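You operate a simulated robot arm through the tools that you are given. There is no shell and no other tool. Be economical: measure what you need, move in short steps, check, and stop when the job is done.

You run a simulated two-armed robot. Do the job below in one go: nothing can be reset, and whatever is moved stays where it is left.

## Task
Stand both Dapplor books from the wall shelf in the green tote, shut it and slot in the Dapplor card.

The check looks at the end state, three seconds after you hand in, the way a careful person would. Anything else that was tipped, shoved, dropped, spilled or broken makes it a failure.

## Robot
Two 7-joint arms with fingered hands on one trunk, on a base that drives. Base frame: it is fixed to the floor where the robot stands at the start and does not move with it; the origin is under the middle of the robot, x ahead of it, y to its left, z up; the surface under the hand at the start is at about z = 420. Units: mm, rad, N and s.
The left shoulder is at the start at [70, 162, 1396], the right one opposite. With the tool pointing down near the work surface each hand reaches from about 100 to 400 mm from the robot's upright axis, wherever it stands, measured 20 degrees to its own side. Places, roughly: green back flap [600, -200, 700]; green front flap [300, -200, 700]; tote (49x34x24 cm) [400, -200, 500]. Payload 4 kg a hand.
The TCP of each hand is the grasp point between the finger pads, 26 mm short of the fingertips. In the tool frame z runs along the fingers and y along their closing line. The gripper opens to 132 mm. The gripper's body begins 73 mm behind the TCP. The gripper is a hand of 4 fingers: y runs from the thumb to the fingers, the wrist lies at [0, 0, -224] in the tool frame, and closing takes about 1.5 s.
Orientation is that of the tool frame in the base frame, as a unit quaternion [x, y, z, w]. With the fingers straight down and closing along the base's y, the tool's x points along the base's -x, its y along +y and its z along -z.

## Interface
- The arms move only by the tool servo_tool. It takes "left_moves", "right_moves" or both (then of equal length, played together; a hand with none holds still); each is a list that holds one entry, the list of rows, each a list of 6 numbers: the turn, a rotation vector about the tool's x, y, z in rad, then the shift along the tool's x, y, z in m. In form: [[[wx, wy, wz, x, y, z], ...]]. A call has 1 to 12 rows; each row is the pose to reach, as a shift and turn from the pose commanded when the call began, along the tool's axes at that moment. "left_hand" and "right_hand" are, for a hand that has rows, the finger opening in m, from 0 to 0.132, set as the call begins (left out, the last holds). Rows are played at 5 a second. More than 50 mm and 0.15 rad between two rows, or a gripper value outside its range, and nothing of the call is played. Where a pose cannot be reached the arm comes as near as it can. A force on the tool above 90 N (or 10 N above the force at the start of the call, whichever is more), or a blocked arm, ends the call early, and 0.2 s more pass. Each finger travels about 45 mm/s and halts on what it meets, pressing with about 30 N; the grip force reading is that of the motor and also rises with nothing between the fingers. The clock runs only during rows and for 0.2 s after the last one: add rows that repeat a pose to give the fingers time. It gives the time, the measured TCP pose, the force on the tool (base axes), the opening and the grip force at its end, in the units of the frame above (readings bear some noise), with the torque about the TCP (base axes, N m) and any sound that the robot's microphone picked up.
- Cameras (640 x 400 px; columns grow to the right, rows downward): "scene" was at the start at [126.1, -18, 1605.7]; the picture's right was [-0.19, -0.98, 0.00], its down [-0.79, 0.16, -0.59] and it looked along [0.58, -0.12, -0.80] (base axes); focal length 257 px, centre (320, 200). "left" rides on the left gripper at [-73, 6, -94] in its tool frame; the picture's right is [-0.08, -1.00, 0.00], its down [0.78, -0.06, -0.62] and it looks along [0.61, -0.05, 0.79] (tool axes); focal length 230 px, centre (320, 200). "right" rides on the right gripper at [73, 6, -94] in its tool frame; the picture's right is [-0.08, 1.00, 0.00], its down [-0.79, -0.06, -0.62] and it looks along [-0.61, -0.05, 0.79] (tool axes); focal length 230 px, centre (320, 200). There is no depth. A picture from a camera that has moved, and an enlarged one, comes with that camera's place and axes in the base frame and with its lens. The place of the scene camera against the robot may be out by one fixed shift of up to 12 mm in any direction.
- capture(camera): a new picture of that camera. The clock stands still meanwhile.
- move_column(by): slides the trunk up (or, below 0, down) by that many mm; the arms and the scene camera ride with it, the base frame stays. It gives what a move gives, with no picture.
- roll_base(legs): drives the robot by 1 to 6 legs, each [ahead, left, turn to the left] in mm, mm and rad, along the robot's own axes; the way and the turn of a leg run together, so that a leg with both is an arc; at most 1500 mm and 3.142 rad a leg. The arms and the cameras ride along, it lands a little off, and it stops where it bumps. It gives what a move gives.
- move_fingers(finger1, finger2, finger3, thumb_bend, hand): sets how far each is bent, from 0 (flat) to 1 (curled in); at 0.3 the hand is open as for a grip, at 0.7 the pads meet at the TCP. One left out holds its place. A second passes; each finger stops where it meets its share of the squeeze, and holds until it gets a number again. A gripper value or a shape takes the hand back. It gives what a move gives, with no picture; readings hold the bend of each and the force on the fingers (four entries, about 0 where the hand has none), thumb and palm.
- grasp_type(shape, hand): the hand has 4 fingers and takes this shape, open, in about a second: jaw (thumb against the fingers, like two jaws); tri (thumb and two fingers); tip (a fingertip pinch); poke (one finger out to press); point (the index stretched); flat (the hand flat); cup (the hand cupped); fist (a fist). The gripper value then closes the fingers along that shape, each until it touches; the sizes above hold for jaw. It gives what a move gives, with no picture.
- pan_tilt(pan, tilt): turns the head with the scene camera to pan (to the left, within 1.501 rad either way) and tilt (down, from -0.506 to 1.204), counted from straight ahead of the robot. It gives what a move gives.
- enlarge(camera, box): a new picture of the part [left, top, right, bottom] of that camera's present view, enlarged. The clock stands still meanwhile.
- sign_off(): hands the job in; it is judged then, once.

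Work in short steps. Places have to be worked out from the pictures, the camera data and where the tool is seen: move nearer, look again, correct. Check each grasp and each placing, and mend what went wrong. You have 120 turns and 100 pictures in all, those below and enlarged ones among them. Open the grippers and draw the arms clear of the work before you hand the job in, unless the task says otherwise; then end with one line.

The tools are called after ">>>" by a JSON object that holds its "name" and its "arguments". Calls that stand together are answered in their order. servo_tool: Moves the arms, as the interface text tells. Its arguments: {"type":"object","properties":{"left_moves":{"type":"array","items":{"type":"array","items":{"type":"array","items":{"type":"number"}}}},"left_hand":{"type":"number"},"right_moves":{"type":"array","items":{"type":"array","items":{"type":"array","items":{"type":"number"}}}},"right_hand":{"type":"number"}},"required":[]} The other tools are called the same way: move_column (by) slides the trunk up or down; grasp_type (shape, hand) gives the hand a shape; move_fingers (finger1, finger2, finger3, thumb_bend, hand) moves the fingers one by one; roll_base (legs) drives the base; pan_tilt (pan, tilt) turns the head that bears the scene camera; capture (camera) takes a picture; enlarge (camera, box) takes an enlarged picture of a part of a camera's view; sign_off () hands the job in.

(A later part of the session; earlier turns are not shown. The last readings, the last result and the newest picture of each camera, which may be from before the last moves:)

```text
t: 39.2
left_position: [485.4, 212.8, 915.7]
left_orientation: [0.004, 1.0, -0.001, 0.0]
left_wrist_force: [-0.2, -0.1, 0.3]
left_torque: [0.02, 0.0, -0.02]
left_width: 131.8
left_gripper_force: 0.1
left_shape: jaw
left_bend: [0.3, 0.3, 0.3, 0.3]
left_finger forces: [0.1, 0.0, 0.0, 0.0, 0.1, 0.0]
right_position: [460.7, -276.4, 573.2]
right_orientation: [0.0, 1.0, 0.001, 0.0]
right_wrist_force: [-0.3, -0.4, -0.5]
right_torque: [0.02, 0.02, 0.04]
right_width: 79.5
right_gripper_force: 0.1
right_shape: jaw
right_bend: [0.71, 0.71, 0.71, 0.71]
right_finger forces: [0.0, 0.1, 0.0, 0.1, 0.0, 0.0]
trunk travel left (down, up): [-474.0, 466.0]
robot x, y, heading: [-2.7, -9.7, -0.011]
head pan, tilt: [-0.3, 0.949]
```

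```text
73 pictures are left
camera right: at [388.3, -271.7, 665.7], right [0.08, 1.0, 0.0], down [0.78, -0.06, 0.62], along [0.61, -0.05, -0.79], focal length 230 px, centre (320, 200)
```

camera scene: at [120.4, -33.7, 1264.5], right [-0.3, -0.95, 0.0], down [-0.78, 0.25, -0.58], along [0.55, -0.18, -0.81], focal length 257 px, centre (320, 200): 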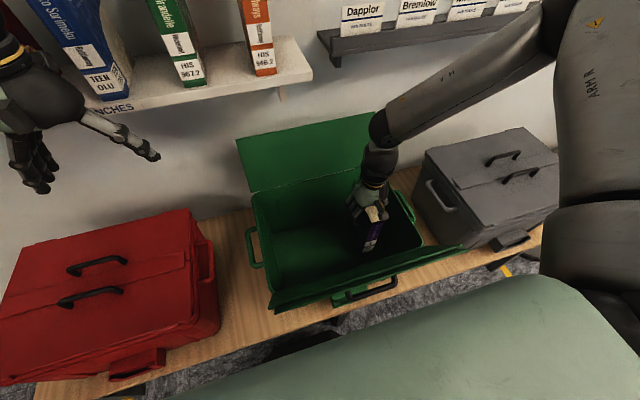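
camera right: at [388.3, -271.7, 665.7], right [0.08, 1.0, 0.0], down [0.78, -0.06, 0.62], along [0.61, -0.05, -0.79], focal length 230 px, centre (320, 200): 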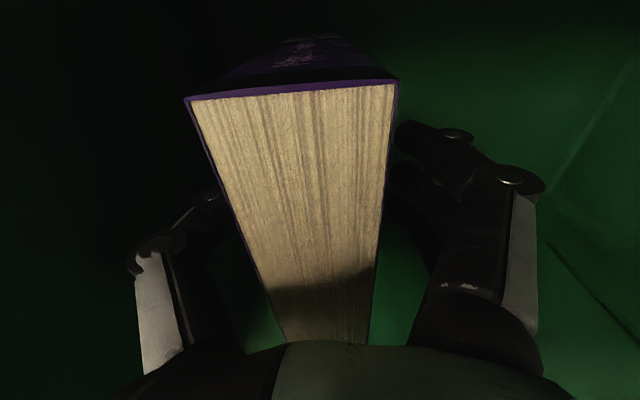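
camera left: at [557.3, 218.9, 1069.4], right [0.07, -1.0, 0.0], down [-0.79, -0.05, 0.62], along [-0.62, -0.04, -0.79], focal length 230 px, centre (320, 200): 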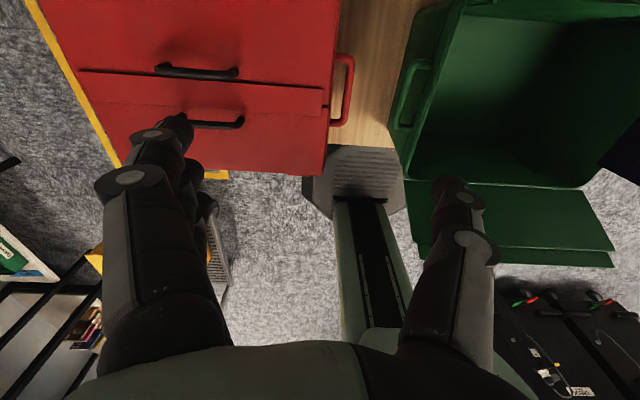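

Book stands by itself. Raise the trunk straight up, then the arm up.

>>> {"name": "move_column", "arguments": {"by": 425}}

>>> {"name": "servo_tool", "arguments": {"right_moves": [[[0, 0, 0, 0, 0, -0.045], [0, 0, 0, 0, 0, -0.09], [0, 0, 0, 0, 0, -0.135], [0, 0, 0, 0, 0, -0.18], [0, 0, 0, 0, 0, -0.225], [0, 0, 0, 0, 0, -0.27], [0, 0, 0, 0, 0, -0.31], [0, 0, 0, 0, 0, -0.31]]]}}

>>> {"name": "capture", "arguments": {"camera": "scene"}}

```text
refused: 425 is not a number from -400 to 400
```

```text
t: 41.0
left_position: [484.3, 213.6, 915.8]
left_orientation: [0.004, 1.0, 0.0, 0.0]
left_wrist_force: [0.9, -0.3, -0.3]
left_torque: [0.01, 0.02, -0.02]
left_width: 132.1
left_gripper_force: 0.1
left_shape: jaw
left_bend: [0.3, 0.3, 0.3, 0.3]
left_finger forces: [0.0, 0.0, 0.1, 0.1, 0.0, 0.1]
right_position: [462.1, -278.5, 881.1]
right_orientation: [0.0, 1.0, 0.001, -0.001]
right_wrist_force: [-1.0, -0.7, -0.3]
right_torque: [0.04, -0.03, 0.0]
right_width: 79.8
right_gripper_force: 0.0
right_shape: jaw
right_bend: [0.71, 0.71, 0.71, 0.7]
right_finger forces: [0.0, 0.0, 0.0, 0.1, 0.0, 0.0]
trunk travel left (down, up): [-474.0, 466.0]
robot x, y, heading: [-2.4, -4.9, -0.008]
head pan, tilt: [-0.3, 0.949]
```

```text
72 pictures are left
camera scene: at [120.2, -33.9, 1203.5], right [-0.3, -0.95, 0.0], down [-0.78, 0.25, -0.58], along [0.55, -0.18, -0.81], focal length 257 px, centre (320, 200)
```

scene: 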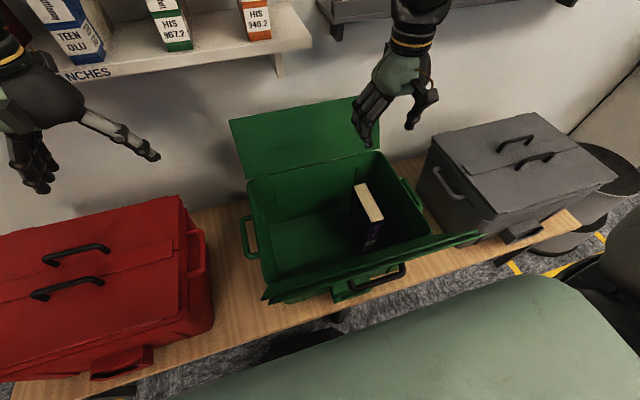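

Purple stands in the tote. Raise the trunk and drive back for the beige book.

>>> {"name": "move_column", "arguments": {"by": 400}}

>>> {"name": "roll_base", "arguments": {"legs": [[0, 570, 0], [0, 0, 0.5]]}}

>>> {"name": "pan_tilt", "arguments": {"pan": -0.45, "tilt": 0.6}}

>>> {"name": "capture", "arguments": {"camera": "right"}}

>>> {"name": "capture", "arguments": {"camera": "scene"}}

```text
t: 44.8
left_position: [485.0, 212.8, 1315.2]
left_orientation: [0.004, 1.0, 0.001, 0.001]
left_wrist_force: [-0.1, -0.9, -0.3]
left_torque: [0.02, -0.01, -0.02]
left_width: 131.7
left_gripper_force: 0.1
left_shape: jaw
left_bend: [0.3, 0.3, 0.3, 0.3]
left_finger forces: [0.0, 0.0, 0.1, 0.1, 0.0, 0.1]
right_position: [461.9, -277.5, 1280.9]
right_orientation: [0.0, 1.0, 0.0, 0.0]
right_wrist_force: [-0.4, 0.3, 0.1]
right_torque: [-0.05, -0.01, 0.0]
right_width: 79.8
right_gripper_force: 0.1
right_shape: jaw
right_bend: [0.71, 0.71, 0.71, 0.7]
right_finger forces: [0.0, 0.1, 0.1, 0.0, 0.0, 0.1]
trunk travel left (down, up): [-874.0, 66.0]
robot x, y, heading: [-5.3, -9.3, -0.007]
head pan, tilt: [-0.3, 0.949]
```

```text
t: 49.5
left_position: [329.5, 980.9, 1316.2]
left_orientation: [-0.24, 0.971, 0.0, 0.0]
left_wrist_force: [0.3, -0.2, 0.1]
left_torque: [-0.02, -0.02, -0.01]
left_width: 131.9
left_gripper_force: 0.0
left_shape: jaw
left_bend: [0.3, 0.3, 0.3, 0.3]
left_finger forces: [0.1, 0.0, 0.0, 0.0, 0.0, 0.0]
right_position: [541.6, 538.3, 1280.9]
right_orientation: [-0.243, 0.97, 0.0, 0.0]
right_wrist_force: [-0.4, -0.3, 0.1]
right_torque: [-0.01, 0.01, 0.01]
right_width: 79.6
right_gripper_force: 0.0
right_shape: jaw
right_bend: [0.71, 0.71, 0.71, 0.7]
right_finger forces: [0.0, 0.0, 0.1, 0.0, 0.0, 0.1]
trunk travel left (down, up): [-874.0, 66.0]
robot x, y, heading: [1.8, 558.6, 0.484]
head pan, tilt: [-0.3, 0.949]
```

```text
t: 50.3
left_position: [329.6, 981.8, 1314.5]
left_orientation: [-0.24, 0.971, 0.0, 0.0]
left_wrist_force: [0.0, 0.3, -0.7]
left_torque: [-0.01, 0.01, 0.0]
left_width: 131.9
left_gripper_force: 0.1
left_shape: jaw
left_bend: [0.3, 0.3, 0.3, 0.3]
left_finger forces: [0.0, 0.0, 0.1, 0.1, 0.1, 0.0]
right_position: [540.8, 539.6, 1280.5]
right_orientation: [-0.244, 0.97, 0.001, 0.0]
right_wrist_force: [0.6, -0.1, 0.3]
right_torque: [-0.01, 0.02, 0.0]
right_width: 79.5
right_gripper_force: 0.1
right_shape: jaw
right_bend: [0.71, 0.71, 0.71, 0.7]
right_finger forces: [0.0, 0.0, 0.1, 0.1, 0.1, 0.0]
trunk travel left (down, up): [-874.0, 66.0]
robot x, y, heading: [5.1, 555.3, 0.486]
head pan, tilt: [-0.45, 0.6]
```

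```text
71 pictures are left
camera right: at [473.8, 509.2, 1373.9], right [-0.4, 0.92, 0.0], down [0.72, 0.32, 0.62], along [0.56, 0.25, -0.79], focal length 230 px, centre (320, 200)
```

right: 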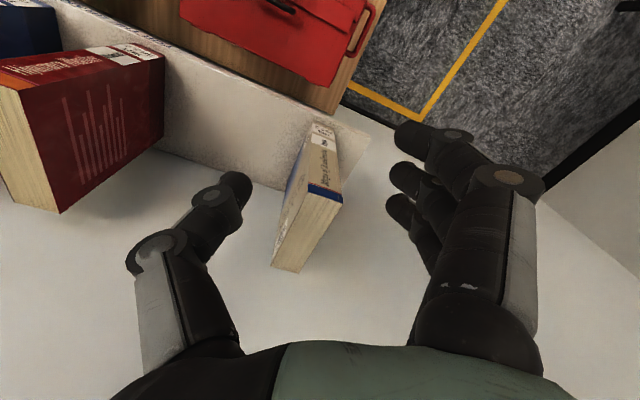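

```text
70 pictures are left
camera scene: at [139.5, 580.0, 1631.9], right [0.03, -1.0, 0.0], down [-0.57, -0.02, -0.82], along [0.82, 0.03, -0.57], focal length 257 px, centre (320, 200)
```

scene: 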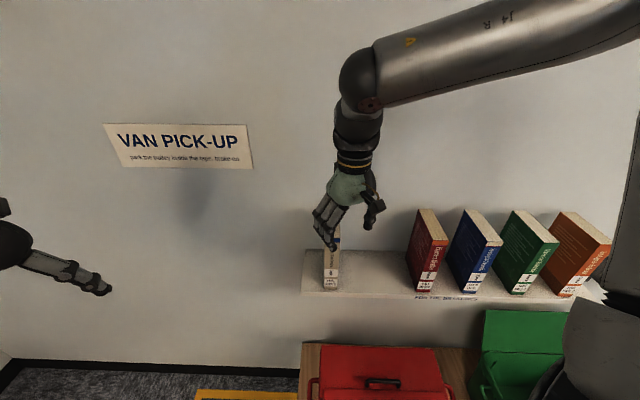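

Beige top face ≈ x 593–720, y 551–588. Align and hover above its centre.

>>> {"name": "servo_tool", "arguments": {"right_moves": [[[0, 0, 0.1, -0.024, -0.006, -0.015], [0, 0, 0.2, -0.048, -0.012, -0.015], [0, 0, 0.3, -0.072, -0.018, -0.015], [0, 0, 0.4, -0.096, -0.024, -0.015], [0, 0, 0.491, -0.119, -0.03, -0.015], [0, 0, 0.491, -0.119, -0.03, -0.015]]], "right_hand": 0.1}}

>>> {"name": "capture", "arguments": {"camera": "right"}}

```text
t: 51.7
left_position: [328.8, 981.8, 1315.7]
left_orientation: [-0.239, 0.971, 0.0, 0.001]
left_wrist_force: [-0.5, -0.9, -0.3]
left_torque: [-0.02, -0.04, 0.0]
left_width: 131.8
left_gripper_force: 0.1
left_shape: jaw
left_bend: [0.3, 0.3, 0.3, 0.3]
left_finger forces: [0.0, 0.0, 0.1, 0.0, 0.0, 0.0]
right_position: [657.0, 561.7, 1293.6]
right_orientation: [0.0, 1.0, 0.005, 0.002]
right_wrist_force: [1.0, -0.2, 0.0]
right_torque: [-0.01, 0.04, 0.0]
right_width: 99.5
right_gripper_force: 0.1
right_shape: jaw
right_bend: [0.63, 0.63, 0.63, 0.59]
right_finger forces: [0.0, 0.0, 0.0, 0.1, 0.0, 0.1]
right hand out of reach, approached as far as the arm can: row 5, 6
trunk travel left (down, up): [-874.0, 66.0]
robot x, y, heading: [0.6, 557.3, 0.482]
head pan, tilt: [-0.45, 0.6]
```

```text
69 pictures are left
camera right: at [583.3, 567.9, 1385.7], right [0.08, 1.0, 0.01], down [0.78, -0.07, 0.62], along [0.62, -0.04, -0.79], focal length 230 px, centre (320, 200)
```

right: 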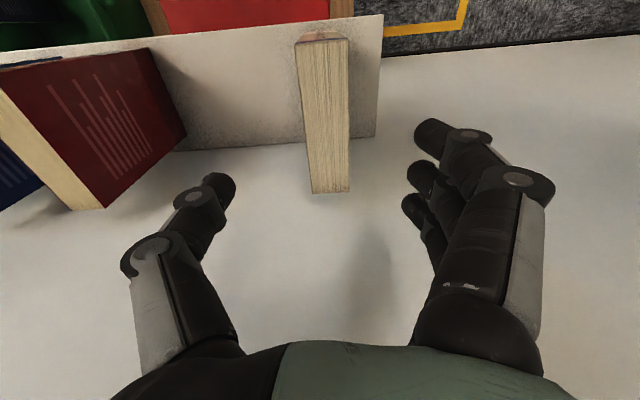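

Book centre y≈570.5, x≈658; the arm was slightly out of reach. Lower 40 mm (tips still above the book) to see if it comes into reach.

>>> {"name": "servo_tool", "arguments": {"right_moves": [[[0, 0, 0, 0, 0, 0.02], [0, 0, 0, 0, 0, 0.04], [0, 0, 0, 0, 0, 0.04]]]}}

```text
t: 52.5
left_position: [328.1, 981.0, 1314.6]
left_orientation: [-0.24, 0.971, 0.001, 0.0]
left_wrist_force: [0.4, -0.2, 0.3]
left_torque: [-0.01, 0.03, 0.02]
left_width: 132.2
left_gripper_force: 0.0
left_shape: jaw
left_bend: [0.3, 0.3, 0.3, 0.3]
left_finger forces: [0.0, 0.1, 0.0, 0.1, 0.0, 0.0]
right_position: [655.0, 563.5, 1254.4]
right_orientation: [-0.001, 1.0, 0.0, 0.0]
right_wrist_force: [-0.2, -0.3, -0.2]
right_torque: [0.02, -0.02, -0.01]
right_width: 100.0
right_gripper_force: 0.1
right_shape: jaw
right_bend: [0.63, 0.63, 0.63, 0.59]
right_finger forces: [0.0, 0.0, 0.0, 0.0, 0.0, 0.0]
trunk travel left (down, up): [-874.0, 66.0]
robot x, y, heading: [2.3, 557.9, 0.482]
head pan, tilt: [-0.45, 0.6]
```

In reach now at (655, 563.5); nudge +7 mm in y and lower another bit to check.

>>> {"name": "servo_tool", "arguments": {"right_moves": [[[0, 0, 0, -0.002, 0.004, 0.005], [0, 0, 0, -0.004, 0.007, 0.015], [0, 0, 0, -0.004, 0.007, 0.015]]]}}

>>> {"name": "capture", "arguments": {"camera": "right"}}

```text
t: 53.3
left_position: [328.7, 982.3, 1315.3]
left_orientation: [-0.24, 0.971, 0.0, 0.0]
left_wrist_force: [0.1, 0.7, -0.2]
left_torque: [-0.01, 0.02, -0.02]
left_width: 131.8
left_gripper_force: 0.0
left_shape: jaw
left_bend: [0.3, 0.3, 0.3, 0.3]
left_finger forces: [0.0, 0.0, 0.0, 0.0, 0.1, 0.0]
right_position: [660.6, 570.0, 1239.4]
right_orientation: [0.0, 1.0, 0.002, 0.0]
right_wrist_force: [0.6, 0.6, -0.4]
right_torque: [-0.01, -0.02, 0.02]
right_width: 99.6
right_gripper_force: 0.0
right_shape: jaw
right_bend: [0.63, 0.63, 0.63, 0.59]
right_finger forces: [0.0, 0.0, 0.1, 0.0, 0.0, 0.0]
trunk travel left (down, up): [-874.0, 66.0]
robot x, y, heading: [3.7, 558.4, 0.485]
head pan, tilt: [-0.45, 0.6]
```

```text
68 pictures are left
camera right: at [587.0, 575.3, 1331.1], right [0.08, 1.0, 0.0], down [0.79, -0.06, 0.62], along [0.61, -0.05, -0.79], focal length 230 px, centre (320, 200)
```

right: 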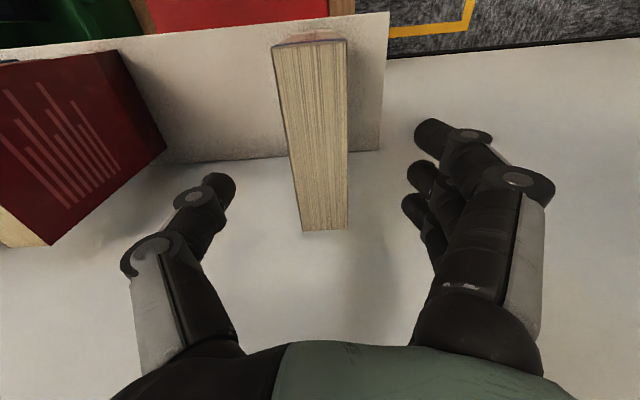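

Centred. Lower 89 mm and close.

>>> {"name": "servo_tool", "arguments": {"right_moves": [[[0, 0, 0, 0, 0, 0.03], [0, 0, 0, 0, 0, 0.06], [0, 0, 0, 0, 0, 0.089], [0, 0, 0, 0, 0, 0.089]]]}}

>>> {"name": "servo_tool", "arguments": {"right_moves": [[[0, 0, 0, 0, 0, 0], [0, 0, 0, 0, 0, 0], [0, 0, 0, 0, 0, 0], [0, 0, 0, 0, 0, 0], [0, 0, 0, 0, 0, 0], [0, 0, 0, 0, 0, 0], [0, 0, 0, 0, 0, 0], [0, 0, 0, 0, 0, 0]]], "right_hand": 0.01}}

>>> {"name": "servo_tool", "arguments": {"right_moves": [[[0, 0, 0, 0, 0, -0.02], [0, 0, 0, 0, 0, -0.045], [0, 0, 0, 0, 0, -0.07], [0, 0, 0, 0, 0, -0.07]]]}}

>>> {"name": "capture", "arguments": {"camera": "scene"}}

```text
t: 54.3
left_position: [329.1, 982.2, 1314.3]
left_orientation: [-0.24, 0.971, 0.0, 0.0]
left_wrist_force: [0.2, 0.5, -0.2]
left_torque: [-0.04, 0.0, -0.01]
left_width: 132.0
left_gripper_force: 0.0
left_shape: jaw
left_bend: [0.3, 0.3, 0.3, 0.3]
left_finger forces: [0.0, 0.0, 0.1, 0.1, 0.1, 0.1]
right_position: [661.2, 569.3, 1148.0]
right_orientation: [0.0, 1.0, 0.001, 0.0]
right_wrist_force: [0.0, 0.3, 0.5]
right_torque: [0.0, -0.01, -0.01]
right_width: 99.7
right_gripper_force: 0.0
right_shape: jaw
right_bend: [0.63, 0.63, 0.63, 0.59]
right_finger forces: [0.0, 0.0, 0.0, 0.0, 0.1, 0.1]
trunk travel left (down, up): [-874.0, 66.0]
robot x, y, heading: [2.9, 555.8, 0.485]
head pan, tilt: [-0.45, 0.6]
```

```text
t: 56.1
left_position: [329.2, 981.9, 1314.0]
left_orientation: [-0.239, 0.971, 0.0, 0.0]
left_wrist_force: [0.4, 0.1, -0.3]
left_torque: [0.01, -0.01, 0.0]
left_width: 131.9
left_gripper_force: 0.0
left_shape: jaw
left_bend: [0.3, 0.3, 0.3, 0.3]
left_finger forces: [0.1, 0.1, 0.0, 0.0, 0.0, 0.0]
right_position: [661.3, 570.1, 1147.9]
right_orientation: [0.0, 1.0, 0.0, 0.0]
right_wrist_force: [-1.0, 0.7, -0.4]
right_torque: [0.08, 0.0, -0.01]
right_width: 32.1
right_gripper_force: 29.6
right_shape: jaw
right_bend: [0.73, 0.73, 0.73, 0.7]
right_finger forces: [9.2, 9.1, 9.2, 0.1, 26.8, 0.0]
trunk travel left (down, up): [-874.0, 66.0]
robot x, y, heading: [-1.4, 557.4, 0.484]
head pan, tilt: [-0.45, 0.6]
```

```text
t: 57.1
left_position: [330.2, 981.4, 1315.7]
left_orientation: [-0.24, 0.971, 0.0, -0.001]
left_wrist_force: [-1.2, -0.6, -0.6]
left_torque: [0.0, -0.02, 0.02]
left_width: 132.1
left_gripper_force: 0.1
left_shape: jaw
left_bend: [0.3, 0.3, 0.3, 0.3]
left_finger forces: [0.1, 0.0, 0.0, 0.0, 0.0, 0.0]
right_position: [661.2, 569.4, 1218.0]
right_orientation: [0.0, 1.0, 0.001, 0.0]
right_wrist_force: [0.5, 0.3, -3.0]
right_torque: [0.01, 0.0, 0.02]
right_width: 32.0
right_gripper_force: 29.7
right_shape: jaw
right_bend: [0.73, 0.73, 0.73, 0.7]
right_finger forces: [9.1, 9.1, 9.1, 0.0, 27.2, 0.1]
trunk travel left (down, up): [-874.0, 66.0]
robot x, y, heading: [2.8, 557.1, 0.48]
head pan, tilt: [-0.45, 0.6]
```

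```text
67 pictures are left
camera scene: at [141.2, 579.5, 1631.8], right [0.03, -1.0, 0.0], down [-0.57, -0.02, -0.82], along [0.82, 0.03, -0.57], focal length 257 px, centre (320, 200)
```

scene: 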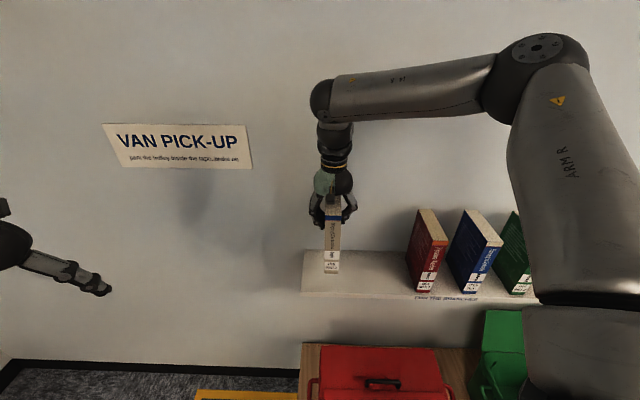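

Lifted. Pull back and drive to the tote (robot y≈60 this time).

>>> {"name": "servo_tool", "arguments": {"right_moves": [[[0, 0, 0, 0.02, 0, -0.01], [0, 0, 0, 0.06, 0, -0.01], [0, 0, 0, 0.1, 0, -0.01], [0, 0, 0, 0.145, 0, -0.01], [0, 0, 0, 0.19, 0, -0.01], [0, 0, 0, 0.23, 0, -0.01], [0, 0, 0, 0.23, 0, -0.01]]]}}

>>> {"name": "roll_base", "arguments": {"legs": [[0, 0, -0.484], [0, -495, 0]]}}

>>> {"name": "pan_tilt", "arguments": {"pan": -0.4, "tilt": 0.95}}

```text
t: 58.7
left_position: [329.9, 981.8, 1314.0]
left_orientation: [-0.239, 0.971, 0.0, -0.001]
left_wrist_force: [-0.5, 0.0, 0.3]
left_torque: [-0.01, 0.0, -0.02]
left_width: 131.8
left_gripper_force: 0.1
left_shape: jaw
left_bend: [0.3, 0.3, 0.3, 0.3]
left_finger forces: [0.1, 0.0, 0.0, 0.0, 0.1, 0.1]
right_position: [433.5, 569.5, 1227.5]
right_orientation: [-0.001, 1.0, 0.001, -0.002]
right_wrist_force: [0.2, 0.2, -4.8]
right_torque: [-0.01, -0.01, -0.04]
right_width: 32.1
right_gripper_force: 30.5
right_shape: jaw
right_bend: [0.73, 0.73, 0.73, 0.7]
right_finger forces: [8.9, 9.0, 9.0, 0.1, 26.9, 0.0]
trunk travel left (down, up): [-874.0, 66.0]
robot x, y, heading: [1.5, 553.9, 0.482]
head pan, tilt: [-0.45, 0.6]
```

```text
t: 63.0
left_position: [486.5, 279.2, 1314.7]
left_orientation: [0.005, 1.0, -0.001, 0.0]
left_wrist_force: [0.3, -0.6, -0.1]
left_torque: [0.0, -0.01, 0.01]
left_width: 131.7
left_gripper_force: 0.1
left_shape: jaw
left_bend: [0.3, 0.3, 0.3, 0.3]
left_finger forces: [0.0, 0.0, 0.0, 0.0, 0.1, 0.0]
right_position: [384.5, -132.8, 1228.2]
right_orientation: [0.244, 0.97, 0.0, 0.0]
right_wrist_force: [-0.7, 1.0, -4.5]
right_torque: [-0.02, -0.04, -0.02]
right_width: 31.7
right_gripper_force: 30.3
right_shape: jaw
right_bend: [0.73, 0.73, 0.73, 0.7]
right_finger forces: [9.0, 9.0, 9.0, 0.0, 27.0, 0.0]
trunk travel left (down, up): [-874.0, 66.0]
robot x, y, heading: [1.0, 57.5, -0.004]
head pan, tilt: [-0.45, 0.6]
```

```text
t: 63.9
left_position: [486.6, 276.9, 1315.4]
left_orientation: [0.004, 1.0, 0.0, 0.0]
left_wrist_force: [-0.6, -1.0, 0.0]
left_torque: [0.03, -0.05, -0.01]
left_width: 132.0
left_gripper_force: 0.0
left_shape: jaw
left_bend: [0.3, 0.3, 0.3, 0.3]
left_finger forces: [0.0, 0.1, 0.0, 0.0, 0.1, 0.0]
right_position: [385.3, -135.6, 1227.7]
right_orientation: [0.244, 0.97, 0.001, -0.001]
right_wrist_force: [-0.7, -0.6, -4.5]
right_torque: [0.0, -0.05, -0.02]
right_width: 31.9
right_gripper_force: 29.7
right_shape: jaw
right_bend: [0.73, 0.73, 0.73, 0.7]
right_finger forces: [9.0, 9.0, 9.1, 0.1, 26.9, 0.1]
trunk travel left (down, up): [-874.0, 66.0]
robot x, y, heading: [-1.3, 55.2, -0.01]
head pan, tilt: [-0.4, 0.949]
```

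Align over (461, −125), lower trunk by 400, then check.

>>> {"name": "servo_tool", "arguments": {"right_moves": [[[0, 0, -0.1, -0.012, 0.009, 0], [0, 0, -0.2, -0.025, 0.018, 0], [0, 0, -0.3, -0.037, 0.027, 0], [0, 0, -0.4, -0.05, 0.036, 0], [0, 0, -0.493, -0.062, 0.045, 0], [0, 0, -0.493, -0.062, 0.045, 0]]]}}

>>> {"name": "move_column", "arguments": {"by": -350}}

>>> {"name": "capture", "arguments": {"camera": "scene"}}

>>> {"name": "capture", "arguments": {"camera": "right"}}

```text
t: 65.3
left_position: [487.5, 276.0, 1315.3]
left_orientation: [0.004, 1.0, 0.001, -0.001]
left_wrist_force: [0.5, -0.1, -0.1]
left_torque: [-0.02, 0.01, 0.0]
left_width: 131.8
left_gripper_force: 0.0
left_shape: jaw
left_bend: [0.3, 0.3, 0.3, 0.3]
left_finger forces: [0.0, 0.0, 0.0, 0.0, 0.1, 0.0]
right_position: [459.2, -124.5, 1227.2]
right_orientation: [-0.002, 1.0, 0.001, 0.001]
right_wrist_force: [0.2, -0.3, -4.2]
right_torque: [0.01, -0.01, -0.01]
right_width: 31.9
right_gripper_force: 29.9
right_shape: jaw
right_bend: [0.73, 0.73, 0.73, 0.7]
right_finger forces: [9.0, 8.9, 9.0, 0.1, 26.9, 0.1]
trunk travel left (down, up): [-874.0, 66.0]
robot x, y, heading: [-1.7, 53.6, -0.013]
head pan, tilt: [-0.4, 0.949]
```

```text
t: 68.7
left_position: [488.1, 276.9, 964.8]
left_orientation: [0.005, 1.0, 0.0, 0.001]
left_wrist_force: [0.4, 0.7, 0.7]
left_torque: [0.0, 0.03, -0.01]
left_width: 132.1
left_gripper_force: 0.1
left_shape: jaw
left_bend: [0.3, 0.3, 0.3, 0.3]
left_finger forces: [0.0, 0.0, 0.0, 0.0, 0.0, 0.0]
right_position: [460.5, -125.4, 877.7]
right_orientation: [-0.001, 1.0, 0.001, 0.001]
right_wrist_force: [-0.1, 0.1, -4.9]
right_torque: [0.01, -0.01, -0.01]
right_width: 31.6
right_gripper_force: 29.9
right_shape: jaw
right_bend: [0.73, 0.73, 0.73, 0.7]
right_finger forces: [9.0, 8.8, 8.9, 0.0, 27.0, 0.1]
trunk travel left (down, up): [-524.0, 416.0]
robot x, y, heading: [-2.4, 55.5, -0.008]
head pan, tilt: [-0.4, 0.949]
```

```text
66 pictures are left
camera scene: at [120.1, 23.1, 1253.6], right [-0.4, -0.92, 0.0], down [-0.75, 0.32, -0.58], along [0.53, -0.23, -0.81], focal length 257 px, centre (320, 200)
```

scene: 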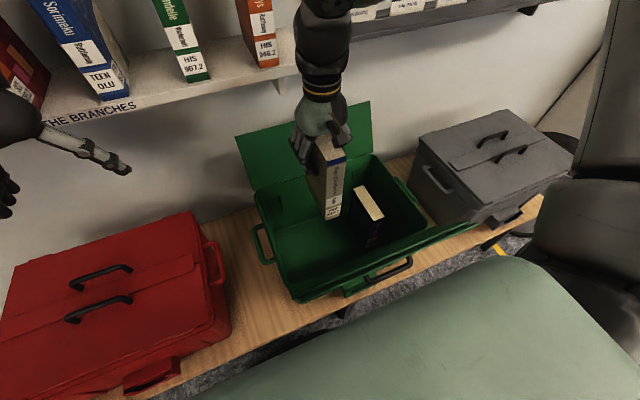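

```text
65 pictures are left
camera right: at [386.9, -119.0, 970.5], right [0.08, 1.0, 0.0], down [0.79, -0.06, 0.62], along [0.61, -0.05, -0.79], focal length 230 px, centre (320, 200)
```

right: 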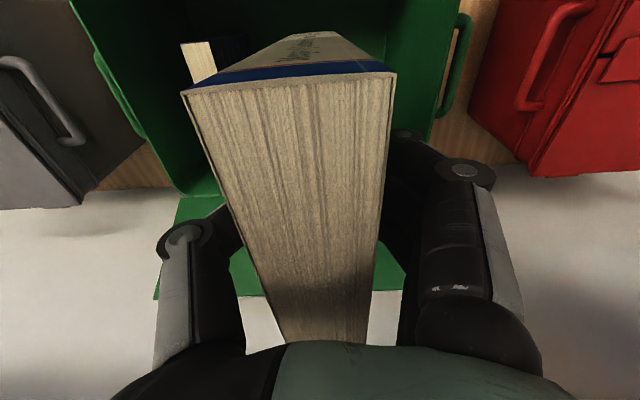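

Aligned inside the opening, clear of purple. Lower with the arm then the trunk.

>>> {"name": "servo_tool", "arguments": {"right_moves": [[[0, 0, 0, 0, 0, 0.03], [0, 0, 0, 0, 0, 0.07], [0, 0, 0, 0, 0, 0.11], [0, 0, 0, 0, 0, 0.15], [0, 0, 0, 0, 0, 0.19], [0, 0, 0, 0, 0, 0.225], [0, 0, 0, 0, 0, 0.235], [0, 0, 0, 0, 0, 0.235]]]}}

>>> {"name": "move_column", "arguments": {"by": -62}}

```text
t: 70.5
left_position: [486.5, 277.0, 964.5]
left_orientation: [0.005, 1.0, 0.0, -0.001]
left_wrist_force: [0.2, -0.8, -0.9]
left_torque: [0.03, 0.01, 0.03]
left_width: 131.9
left_gripper_force: 0.0
left_shape: jaw
left_bend: [0.3, 0.3, 0.3, 0.3]
left_finger forces: [0.0, 0.1, 0.0, 0.0, 0.0, 0.0]
right_position: [447.1, -150.9, 671.2]
right_orientation: [-0.001, 1.0, 0.002, 0.0]
right_wrist_force: [-0.3, 0.1, -5.3]
right_torque: [0.02, 0.04, 0.0]
right_width: 31.9
right_gripper_force: 30.5
right_shape: jaw
right_bend: [0.73, 0.73, 0.73, 0.7]
right_finger forces: [9.0, 9.0, 8.9, 0.1, 27.0, 0.0]
right hand out of reach, approached as far as the arm can: row 5, 6, 7, 8
trunk travel left (down, up): [-524.0, 416.0]
robot x, y, heading: [-2.7, 55.6, -0.001]
head pan, tilt: [-0.4, 0.949]
```

```text
t: 71.5
left_position: [487.2, 277.3, 903.1]
left_orientation: [0.005, 1.0, 0.0, -0.001]
left_wrist_force: [0.2, -0.4, 0.1]
left_torque: [0.0, 0.02, 0.01]
left_width: 132.1
left_gripper_force: 0.0
left_shape: jaw
left_bend: [0.3, 0.3, 0.3, 0.3]
left_finger forces: [0.0, 0.0, 0.0, 0.1, 0.1, 0.0]
right_position: [448.0, -150.3, 609.1]
right_orientation: [-0.002, 1.0, 0.001, 0.001]
right_wrist_force: [0.5, -0.1, -3.9]
right_torque: [0.0, -0.03, 0.02]
right_width: 31.6
right_gripper_force: 30.0
right_shape: jaw
right_bend: [0.73, 0.73, 0.73, 0.7]
right_finger forces: [9.0, 9.0, 9.0, 0.1, 27.0, 0.1]
trunk travel left (down, up): [-462.0, 478.0]
robot x, y, heading: [-1.6, 54.8, -0.011]
head pan, tilt: [-0.4, 0.949]
```

Drifted to (448, −150) at the reach edge, still clear of purple (face at −261). Continue down.

>>> {"name": "move_column", "arguments": {"by": -32}}

>>> {"name": "move_column", "arguments": {"by": -4}}

>>> {"name": "move_column", "arguments": {"by": -3}}

```text
t: 72.3
left_position: [487.8, 276.4, 871.6]
left_orientation: [0.004, 1.0, 0.0, 0.0]
left_wrist_force: [0.3, 0.8, -0.1]
left_torque: [0.02, 0.03, -0.01]
left_width: 132.0
left_gripper_force: 0.2
left_shape: jaw
left_bend: [0.3, 0.3, 0.3, 0.3]
left_finger forces: [0.0, 0.0, 0.0, 0.1, 0.0, 0.1]
right_position: [447.7, -151.4, 576.5]
right_orientation: [-0.001, 1.0, 0.002, 0.001]
right_wrist_force: [-0.1, 0.3, -3.3]
right_torque: [0.02, -0.01, 0.02]
right_width: 31.5
right_gripper_force: 30.0
right_shape: jaw
right_bend: [0.73, 0.73, 0.73, 0.7]
right_finger forces: [9.0, 8.9, 9.0, 0.0, 26.9, 0.0]
trunk travel left (down, up): [-430.0, 510.0]
robot x, y, heading: [2.0, 56.8, -0.009]
head pan, tilt: [-0.4, 0.949]
```

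```text
t: 72.8
left_position: [487.1, 277.8, 867.5]
left_orientation: [0.004, 1.0, -0.001, 0.0]
left_wrist_force: [-0.5, 0.2, 0.5]
left_torque: [-0.02, -0.02, -0.01]
left_width: 131.7
left_gripper_force: 0.0
left_shape: jaw
left_bend: [0.3, 0.3, 0.3, 0.3]
left_finger forces: [0.1, 0.0, 0.0, 0.0, 0.0, 0.0]
right_position: [448.4, -151.6, 574.1]
right_orientation: [-0.001, 1.0, 0.001, 0.0]
right_wrist_force: [0.3, 0.0, -0.5]
right_torque: [0.01, 0.0, 0.01]
right_width: 32.0
right_gripper_force: 30.0
right_shape: jaw
right_bend: [0.73, 0.73, 0.73, 0.7]
right_finger forces: [9.0, 9.2, 9.1, 0.0, 27.6, 0.0]
trunk travel left (down, up): [-426.0, 514.0]
robot x, y, heading: [0.1, 53.3, -0.013]
head pan, tilt: [-0.4, 0.949]
```

```text
t: 73.3
left_position: [487.1, 277.1, 865.3]
left_orientation: [0.004, 1.0, -0.001, 0.001]
left_wrist_force: [-0.2, -0.9, 0.4]
left_torque: [0.0, 0.03, 0.02]
left_width: 132.1
left_gripper_force: 0.0
left_shape: jaw
left_bend: [0.3, 0.3, 0.3, 0.3]
left_finger forces: [0.0, 0.0, 0.1, 0.0, 0.0, 0.0]
right_position: [448.8, -150.4, 571.2]
right_orientation: [0.0, 1.0, 0.001, 0.002]
right_wrist_force: [-1.1, -2.8, 18.4]
right_torque: [-0.04, 0.07, -0.01]
right_width: 31.9
right_gripper_force: 30.2
right_shape: jaw
right_bend: [0.73, 0.73, 0.73, 0.7]
right_finger forces: [10.7, 10.2, 10.1, 0.0, 33.2, 0.0]
trunk travel left (down, up): [-423.0, 517.0]
robot x, y, heading: [-3.9, 50.3, -0.012]
head pan, tilt: [-0.4, 0.949]
```

Book is down. Relieve 2 mm, open, and rise.

>>> {"name": "move_column", "arguments": {"by": 2}}

>>> {"name": "servo_tool", "arguments": {"right_moves": [[[0, 0, 0, 0, 0, 0], [0, 0, 0, 0, 0, 0], [0, 0, 0, 0, 0, 0], [0, 0, 0, 0, 0, 0], [0, 0, 0, 0, 0, 0], [0, 0, 0, 0, 0, 0]]], "right_hand": 0.08}}

>>> {"name": "servo_tool", "arguments": {"right_moves": [[[0, 0, 0, 0, 0, -0.045], [0, 0, 0, 0, 0, -0.09], [0, 0, 0, 0, 0, -0.135], [0, 0, 0, 0, 0, -0.18], [0, 0, 0, 0, 0, -0.225], [0, 0, 0, 0, 0, -0.27], [0, 0, 0, 0, 0, -0.31], [0, 0, 0, 0, 0, -0.31]]]}}

>>> {"name": "capture", "arguments": {"camera": "scene"}}

```text
t: 73.8
left_position: [486.1, 276.8, 867.1]
left_orientation: [0.004, 1.0, 0.0, 0.0]
left_wrist_force: [0.9, 0.4, -0.9]
left_torque: [-0.01, 0.02, 0.02]
left_width: 132.2
left_gripper_force: 0.0
left_shape: jaw
left_bend: [0.3, 0.3, 0.3, 0.3]
left_finger forces: [0.0, 0.0, 0.0, 0.1, 0.0, 0.1]
right_position: [446.8, -150.6, 572.3]
right_orientation: [-0.001, 1.0, 0.002, 0.001]
right_wrist_force: [2.5, -0.5, 10.2]
right_torque: [-0.01, -0.01, -0.01]
right_width: 31.9
right_gripper_force: 29.9
right_shape: jaw
right_bend: [0.73, 0.73, 0.73, 0.7]
right_finger forces: [10.6, 10.2, 10.1, 0.0, 32.1, 0.0]
trunk travel left (down, up): [-425.0, 515.0]
robot x, y, heading: [0.7, 56.8, -0.008]
head pan, tilt: [-0.4, 0.949]
```

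```text
t: 75.2
left_position: [487.7, 277.1, 865.7]
left_orientation: [0.004, 1.0, 0.0, -0.001]
left_wrist_force: [0.3, 0.5, -0.8]
left_torque: [0.01, -0.02, 0.02]
left_width: 131.7
left_gripper_force: 0.1
left_shape: jaw
left_bend: [0.3, 0.3, 0.3, 0.3]
left_finger forces: [0.0, 0.1, 0.1, 0.0, 0.1, 0.0]
right_position: [446.9, -150.2, 571.2]
right_orientation: [0.0, 1.0, 0.001, 0.0]
right_wrist_force: [-0.2, -0.4, -0.2]
right_torque: [0.01, 0.0, 0.01]
right_width: 79.4
right_gripper_force: 0.0
right_shape: jaw
right_bend: [0.71, 0.71, 0.71, 0.71]
right_finger forces: [0.1, 0.0, 0.1, 0.0, 0.1, 0.0]
trunk travel left (down, up): [-425.0, 515.0]
robot x, y, heading: [-1.3, 58.7, -0.01]
head pan, tilt: [-0.4, 0.949]
```

```text
t: 77.0
left_position: [486.8, 276.3, 865.2]
left_orientation: [0.005, 1.0, 0.0, 0.0]
left_wrist_force: [0.0, -0.1, -0.3]
left_torque: [0.01, 0.01, -0.01]
left_width: 131.8
left_gripper_force: 0.0
left_shape: jaw
left_bend: [0.3, 0.3, 0.3, 0.3]
left_finger forces: [0.0, 0.0, 0.0, 0.0, 0.0, 0.0]
right_position: [445.7, -150.5, 883.2]
right_orientation: [-0.001, 1.0, 0.001, 0.0]
right_wrist_force: [0.0, -0.4, -0.9]
right_torque: [-0.01, 0.0, -0.02]
right_width: 79.5
right_gripper_force: 0.0
right_shape: jaw
right_bend: [0.71, 0.71, 0.71, 0.7]
right_finger forces: [0.1, 0.1, 0.1, 0.1, 0.0, 0.0]
trunk travel left (down, up): [-425.0, 515.0]
robot x, y, heading: [-1.0, 57.2, -0.007]
head pan, tilt: [-0.4, 0.949]
```

```text
64 pictures are left
camera scene: at [120.0, 23.2, 1154.5], right [-0.4, -0.92, 0.0], down [-0.75, 0.32, -0.58], along [0.53, -0.23, -0.81], focal length 257 px, centre (320, 200)
```

scene: 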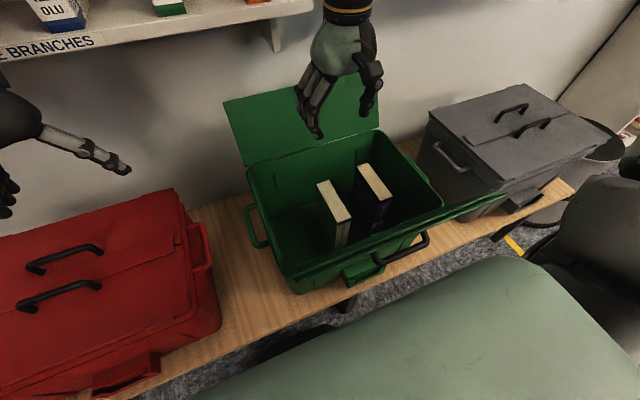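

Both books stand. Now inspect how the closed totes' flaps overlap, and the front flap and card holder.

>>> {"name": "enlarge", "arguments": {"camera": "scene", "box": [0, 170, 240, 400]}}

>>> {"name": "enlarge", "arguments": {"camera": "scene", "box": [220, 70, 500, 310]}}

```text
1.74 times, centred on (120, 285) of scene
camera zoom: at [120.0, 23.2, 1154.5], right [-0.4, -0.92, 0.0], down [-0.75, 0.32, -0.58], along [0.53, -0.23, -0.81], focal length 447 px, centre (668, 52)
```

zoom: 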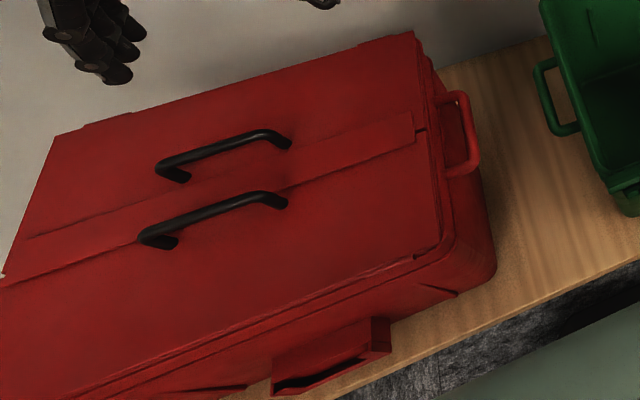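

```text
1.67 times, centred on (360, 190) of scene
camera zoom: at [120.0, 23.2, 1154.5], right [-0.4, -0.92, 0.0], down [-0.75, 0.32, -0.58], along [0.53, -0.23, -0.81], focal length 428 px, centre (253, 217)
```

zoom: 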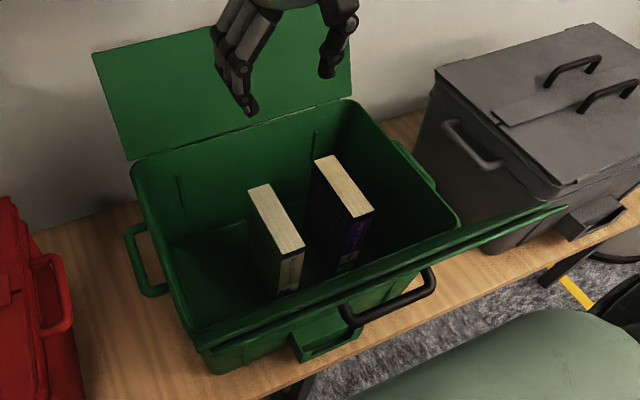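

The front flap carries the overlapping lip, so the back flap closes first. I'll pitch the right hand 45° forward, closed, above the back flap's top edge (x≈617, z≈850) at y≈−90, away from its handle.

>>> {"name": "servo_tool", "arguments": {"right_moves": [[[0, -0.131, 0, -0.02, 0.01, -0.02], [0, -0.262, 0, -0.045, 0.02, -0.03], [0, -0.393, 0, -0.07, 0.03, -0.04], [0, -0.524, 0, -0.095, 0.04, -0.047], [0, -0.654, 0, -0.12, 0.05, -0.047], [0, -0.785, 0, -0.14, 0.06, -0.047], [0, -0.785, 0, -0.14, 0.06, -0.047]]], "right_hand": 0.0}}

>>> {"name": "capture", "arguments": {"camera": "scene"}}

>>> {"name": "capture", "arguments": {"camera": "right"}}

```text
t: 78.7
left_position: [487.4, 277.5, 866.3]
left_orientation: [0.004, 1.0, 0.001, 0.001]
left_wrist_force: [-0.1, 0.0, 0.2]
left_torque: [0.04, -0.01, 0.01]
left_width: 131.7
left_gripper_force: 0.1
left_shape: jaw
left_bend: [0.3, 0.3, 0.3, 0.3]
left_finger forces: [0.0, 0.0, 0.1, 0.0, 0.1, 0.1]
right_position: [588.6, -93.0, 928.6]
right_orientation: [0.0, 0.923, 0.001, 0.384]
right_wrist_force: [-0.2, 0.0, 0.4]
right_torque: [0.02, 0.0, 0.01]
right_width: 0.2
right_gripper_force: 29.7
right_shape: jaw
right_bend: [0.68, 0.57, 0.68, 0.67]
right_finger forces: [0.0, 0.0, 0.1, 0.0, 0.1, 0.1]
trunk travel left (down, up): [-425.0, 515.0]
robot x, y, heading: [-1.7, 51.1, -0.007]
head pan, tilt: [-0.4, 0.949]
```

```text
61 pictures are left
camera scene: at [119.4, 23.3, 1154.6], right [-0.4, -0.92, 0.0], down [-0.75, 0.32, -0.58], along [0.53, -0.23, -0.81], focal length 257 px, centre (320, 200)
```

scene: 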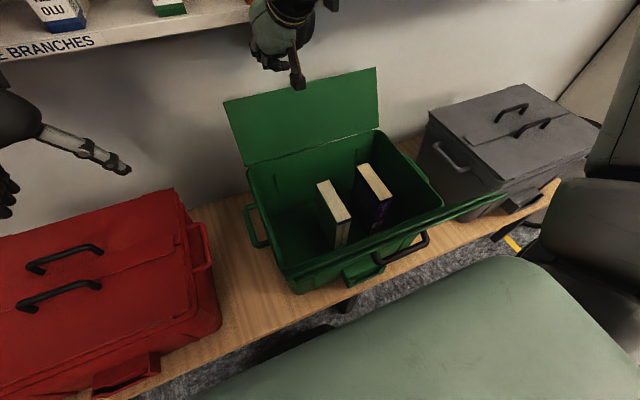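

```text
60 pictures are left
camera right: at [470.3, -85.3, 942.6], right [0.05, 1.0, 0.06], down [0.12, -0.06, 0.99], along [0.99, -0.05, -0.12], focal length 230 px, centre (320, 200)
```

right: 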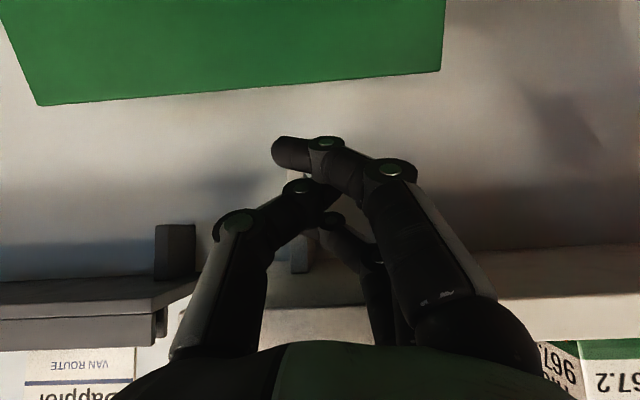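

Back flap edge confirmed at z≈849. Move forward over it and dip the tips behind it.

>>> {"name": "servo_tool", "arguments": {"right_moves": [[[0, 0, 0, -0.021, 0, 0.021], [0, 0, 0, -0.0424, 0, 0.0424], [0, 0, 0, -0.026, 0, 0.059], [0, 0, 0, -0.01, 0, 0.075], [0, 0, 0, 0.0057, 0, 0.0905], [0, 0, 0, 0.0057, 0, 0.0905]]]}}

>>> {"name": "capture", "arguments": {"camera": "right"}}

>>> {"name": "capture", "arguments": {"camera": "scene"}}

```text
t: 79.1
left_position: [486.3, 275.6, 866.9]
left_orientation: [0.007, 1.0, 0.001, -0.001]
left_wrist_force: [1.1, 0.2, 0.6]
left_torque: [-0.02, 0.08, -0.01]
left_width: 132.2
left_gripper_force: 0.1
left_shape: jaw
left_bend: [0.3, 0.3, 0.3, 0.3]
left_finger forces: [0.0, 0.0, 0.0, 0.0, 0.0, 0.0]
right_position: [604.0, -90.2, 918.1]
right_orientation: [-0.014, 0.93, -0.004, 0.367]
right_wrist_force: [-28.2, -2.0, -6.6]
right_torque: [-0.05, -1.9, 0.88]
right_width: 0.1
right_gripper_force: 30.2
right_shape: jaw
right_bend: [0.68, 0.57, 0.68, 0.67]
right_finger forces: [0.1, 0.0, 25.2, 0.0, 0.0, 0.0]
trunk travel left (down, up): [-425.0, 515.0]
robot x, y, heading: [-3.5, 56.0, -0.013]
head pan, tilt: [-0.4, 0.949]
stopped in row 2 (right hand): the force on the tool passed its limit at 111 N (the readings are from after the stop); the commanded pose is now the measured one
```

```text
59 pictures are left
camera right: at [487.2, -85.6, 935.7], right [0.03, 1.0, 0.03], down [0.15, -0.04, 0.99], along [0.99, -0.03, -0.15], focal length 230 px, centre (320, 200)
```

right: 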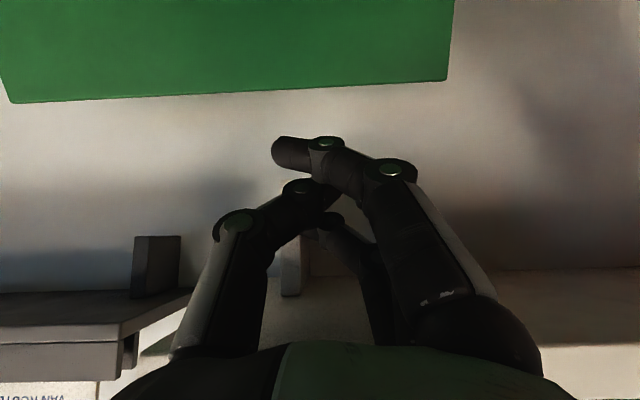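

```text
58 pictures are left
camera scene: at [118.0, 22.6, 1154.6], right [-0.4, -0.92, 0.0], down [-0.75, 0.32, -0.58], along [0.53, -0.23, -0.81], focal length 257 px, centre (320, 200)
```

scene: 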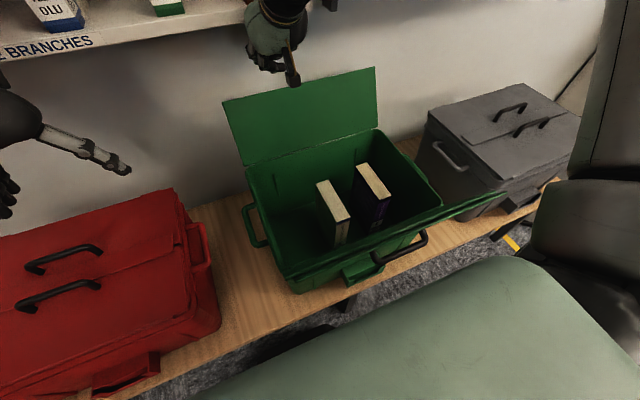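

A finger touched the shelf's underside (immovable). Retreat and change to the slim "poke" shape for hooking behind the flap.

>>> {"name": "servo_tool", "arguments": {"right_moves": [[[0, 0, 0, 0.03, 0, -0.03], [0, 0, 0, 0.06, 0, -0.06], [0, 0, 0, 0.06, 0, -0.06]]]}}

>>> {"name": "grasp_type", "arguments": {"shape": "poke", "hand": "right"}}

>>> {"name": "capture", "arguments": {"camera": "right"}}

>>> {"name": "enlarge", "arguments": {"camera": "scene", "box": [200, 0, 440, 150]}}

```text
t: 79.9
left_position: [488.2, 276.4, 864.9]
left_orientation: [0.005, 1.0, 0.0, -0.001]
left_wrist_force: [0.5, -0.3, -0.3]
left_torque: [0.01, 0.03, 0.0]
left_width: 132.0
left_gripper_force: 0.1
left_shape: jaw
left_bend: [0.3, 0.3, 0.3, 0.3]
left_finger forces: [0.1, 0.1, 0.0, 0.0, 0.0, 0.1]
right_position: [521.7, -90.0, 920.8]
right_orientation: [-0.012, 0.929, -0.003, 0.37]
right_wrist_force: [0.1, 0.3, 0.6]
right_torque: [0.05, 0.02, 0.03]
right_width: 0.2
right_gripper_force: 29.7
right_shape: jaw
right_bend: [0.68, 0.57, 0.68, 0.67]
right_finger forces: [0.0, 0.1, 0.0, 0.0, 0.1, 0.1]
trunk travel left (down, up): [-425.0, 515.0]
robot x, y, heading: [-0.0, 53.5, -0.009]
head pan, tilt: [-0.4, 0.949]
```

```text
t: 80.8
left_position: [487.0, 276.0, 865.8]
left_orientation: [0.006, 1.0, -0.001, 0.0]
left_wrist_force: [0.7, -0.3, 0.3]
left_torque: [0.01, -0.02, 0.01]
left_width: 131.8
left_gripper_force: 0.0
left_shape: jaw
left_bend: [0.3, 0.3, 0.3, 0.3]
left_finger forces: [0.0, 0.0, 0.0, 0.0, 0.0, 0.1]
right_position: [520.5, -89.2, 920.9]
right_orientation: [-0.011, 0.929, -0.003, 0.37]
right_wrist_force: [-0.4, -0.8, 0.8]
right_torque: [0.0, 0.0, 0.01]
right_width: 0.0
right_gripper_force: 0.0
right_shape: poke
right_bend: [1.0, 1.0, 1.0, 0.46]
right_finger forces: [0.0, 0.1, 0.0, 0.0, 0.0, 0.0]
trunk travel left (down, up): [-425.0, 515.0]
robot x, y, heading: [1.6, 59.3, -0.01]
head pan, tilt: [-0.4, 0.949]
```

```text
57 pictures are left
camera right: at [403.7, -85.2, 938.3], right [0.04, 1.0, 0.04], down [0.15, -0.04, 0.99], along [0.99, -0.03, -0.15], focal length 230 px, centre (320, 200)
```

right: 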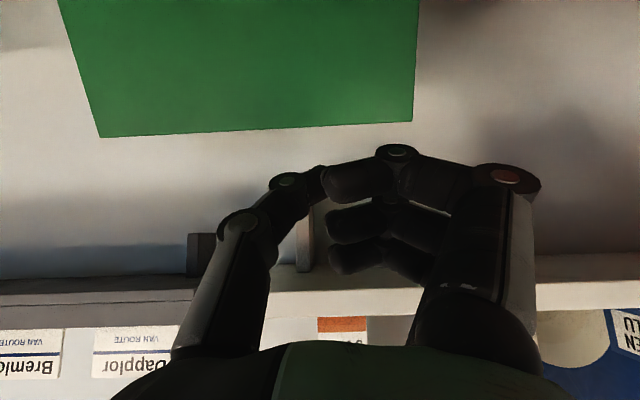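

```text
2.67 times, centred on (320, 75) of scene
camera zoom: at [118.8, 23.1, 1154.6], right [-0.4, -0.92, 0.0], down [-0.75, 0.32, -0.58], along [0.53, -0.23, -0.81], focal length 685 px, centre (320, 533)
```

zoom: 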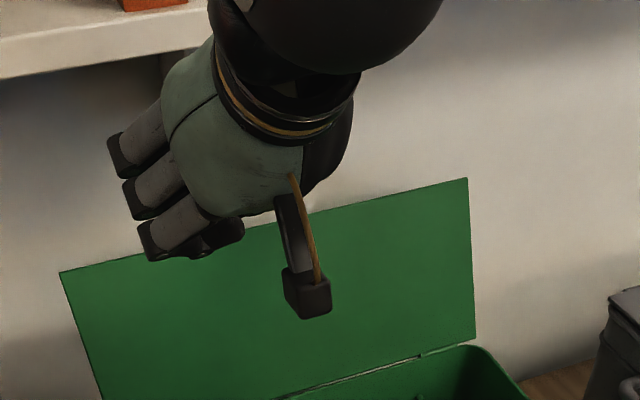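

The poke shape isn't what I need; set one finger straight with the rest curled and look.

>>> {"name": "move_fingers", "arguments": {"hand": "right", "finger1": 0.0, "finger2": 1.0, "finger3": 1.0, "thumb_bend": 1.0}}

>>> {"name": "capture", "arguments": {"camera": "right"}}

>>> {"name": "enlarge", "arguments": {"camera": "scene", "box": [200, 0, 440, 150]}}

```text
t: 81.8
left_position: [486.8, 276.3, 864.8]
left_orientation: [0.004, 1.0, 0.001, 0.0]
left_wrist_force: [-0.3, -0.8, 0.5]
left_torque: [0.01, -0.01, 0.01]
left_width: 131.8
left_gripper_force: 0.2
left_shape: jaw
left_bend: [0.3, 0.3, 0.3, 0.3]
left_finger forces: [0.1, 0.0, 0.0, 0.0, 0.0, 0.1]
right_position: [520.7, -89.4, 921.9]
right_orientation: [-0.012, 0.929, -0.003, 0.369]
right_wrist_force: [0.2, 0.7, 0.4]
right_torque: [0.01, -0.04, -0.01]
right_width: 80.8
right_gripper_force: 0.1
right_shape: fingers
right_bend: [0.0, 1.0, 1.0, 0.85]
right_finger forces: [0.0, 0.1, 0.0, 0.0, 0.0, 0.0]
trunk travel left (down, up): [-425.0, 515.0]
robot x, y, heading: [-0.8, 55.4, -0.004]
head pan, tilt: [-0.4, 0.949]
```

```text
55 pictures are left
camera right: at [403.7, -85.2, 938.3], right [0.04, 1.0, 0.04], down [0.15, -0.04, 0.99], along [0.99, -0.03, -0.15], focal length 230 px, centre (320, 200)
```

right: 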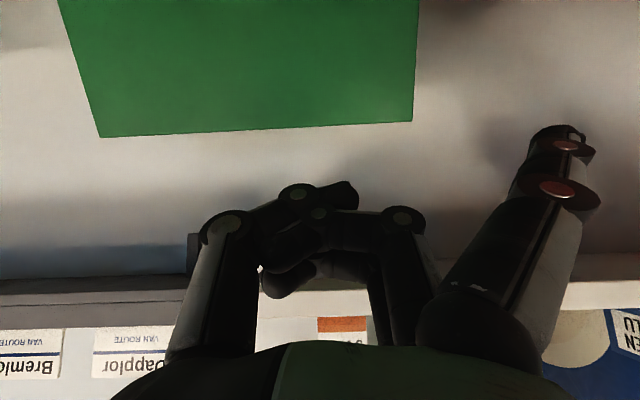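

```text
2.67 times, centred on (320, 75) of scene
camera zoom: at [118.8, 23.1, 1154.6], right [-0.4, -0.92, 0.0], down [-0.75, 0.32, -0.58], along [0.53, -0.23, -0.81], focal length 685 px, centre (320, 533)
```

zoom: 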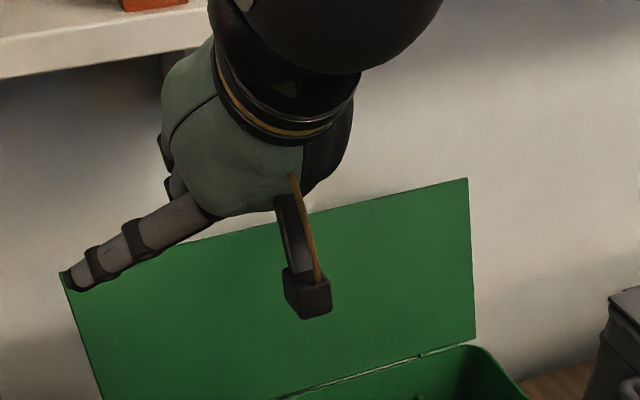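

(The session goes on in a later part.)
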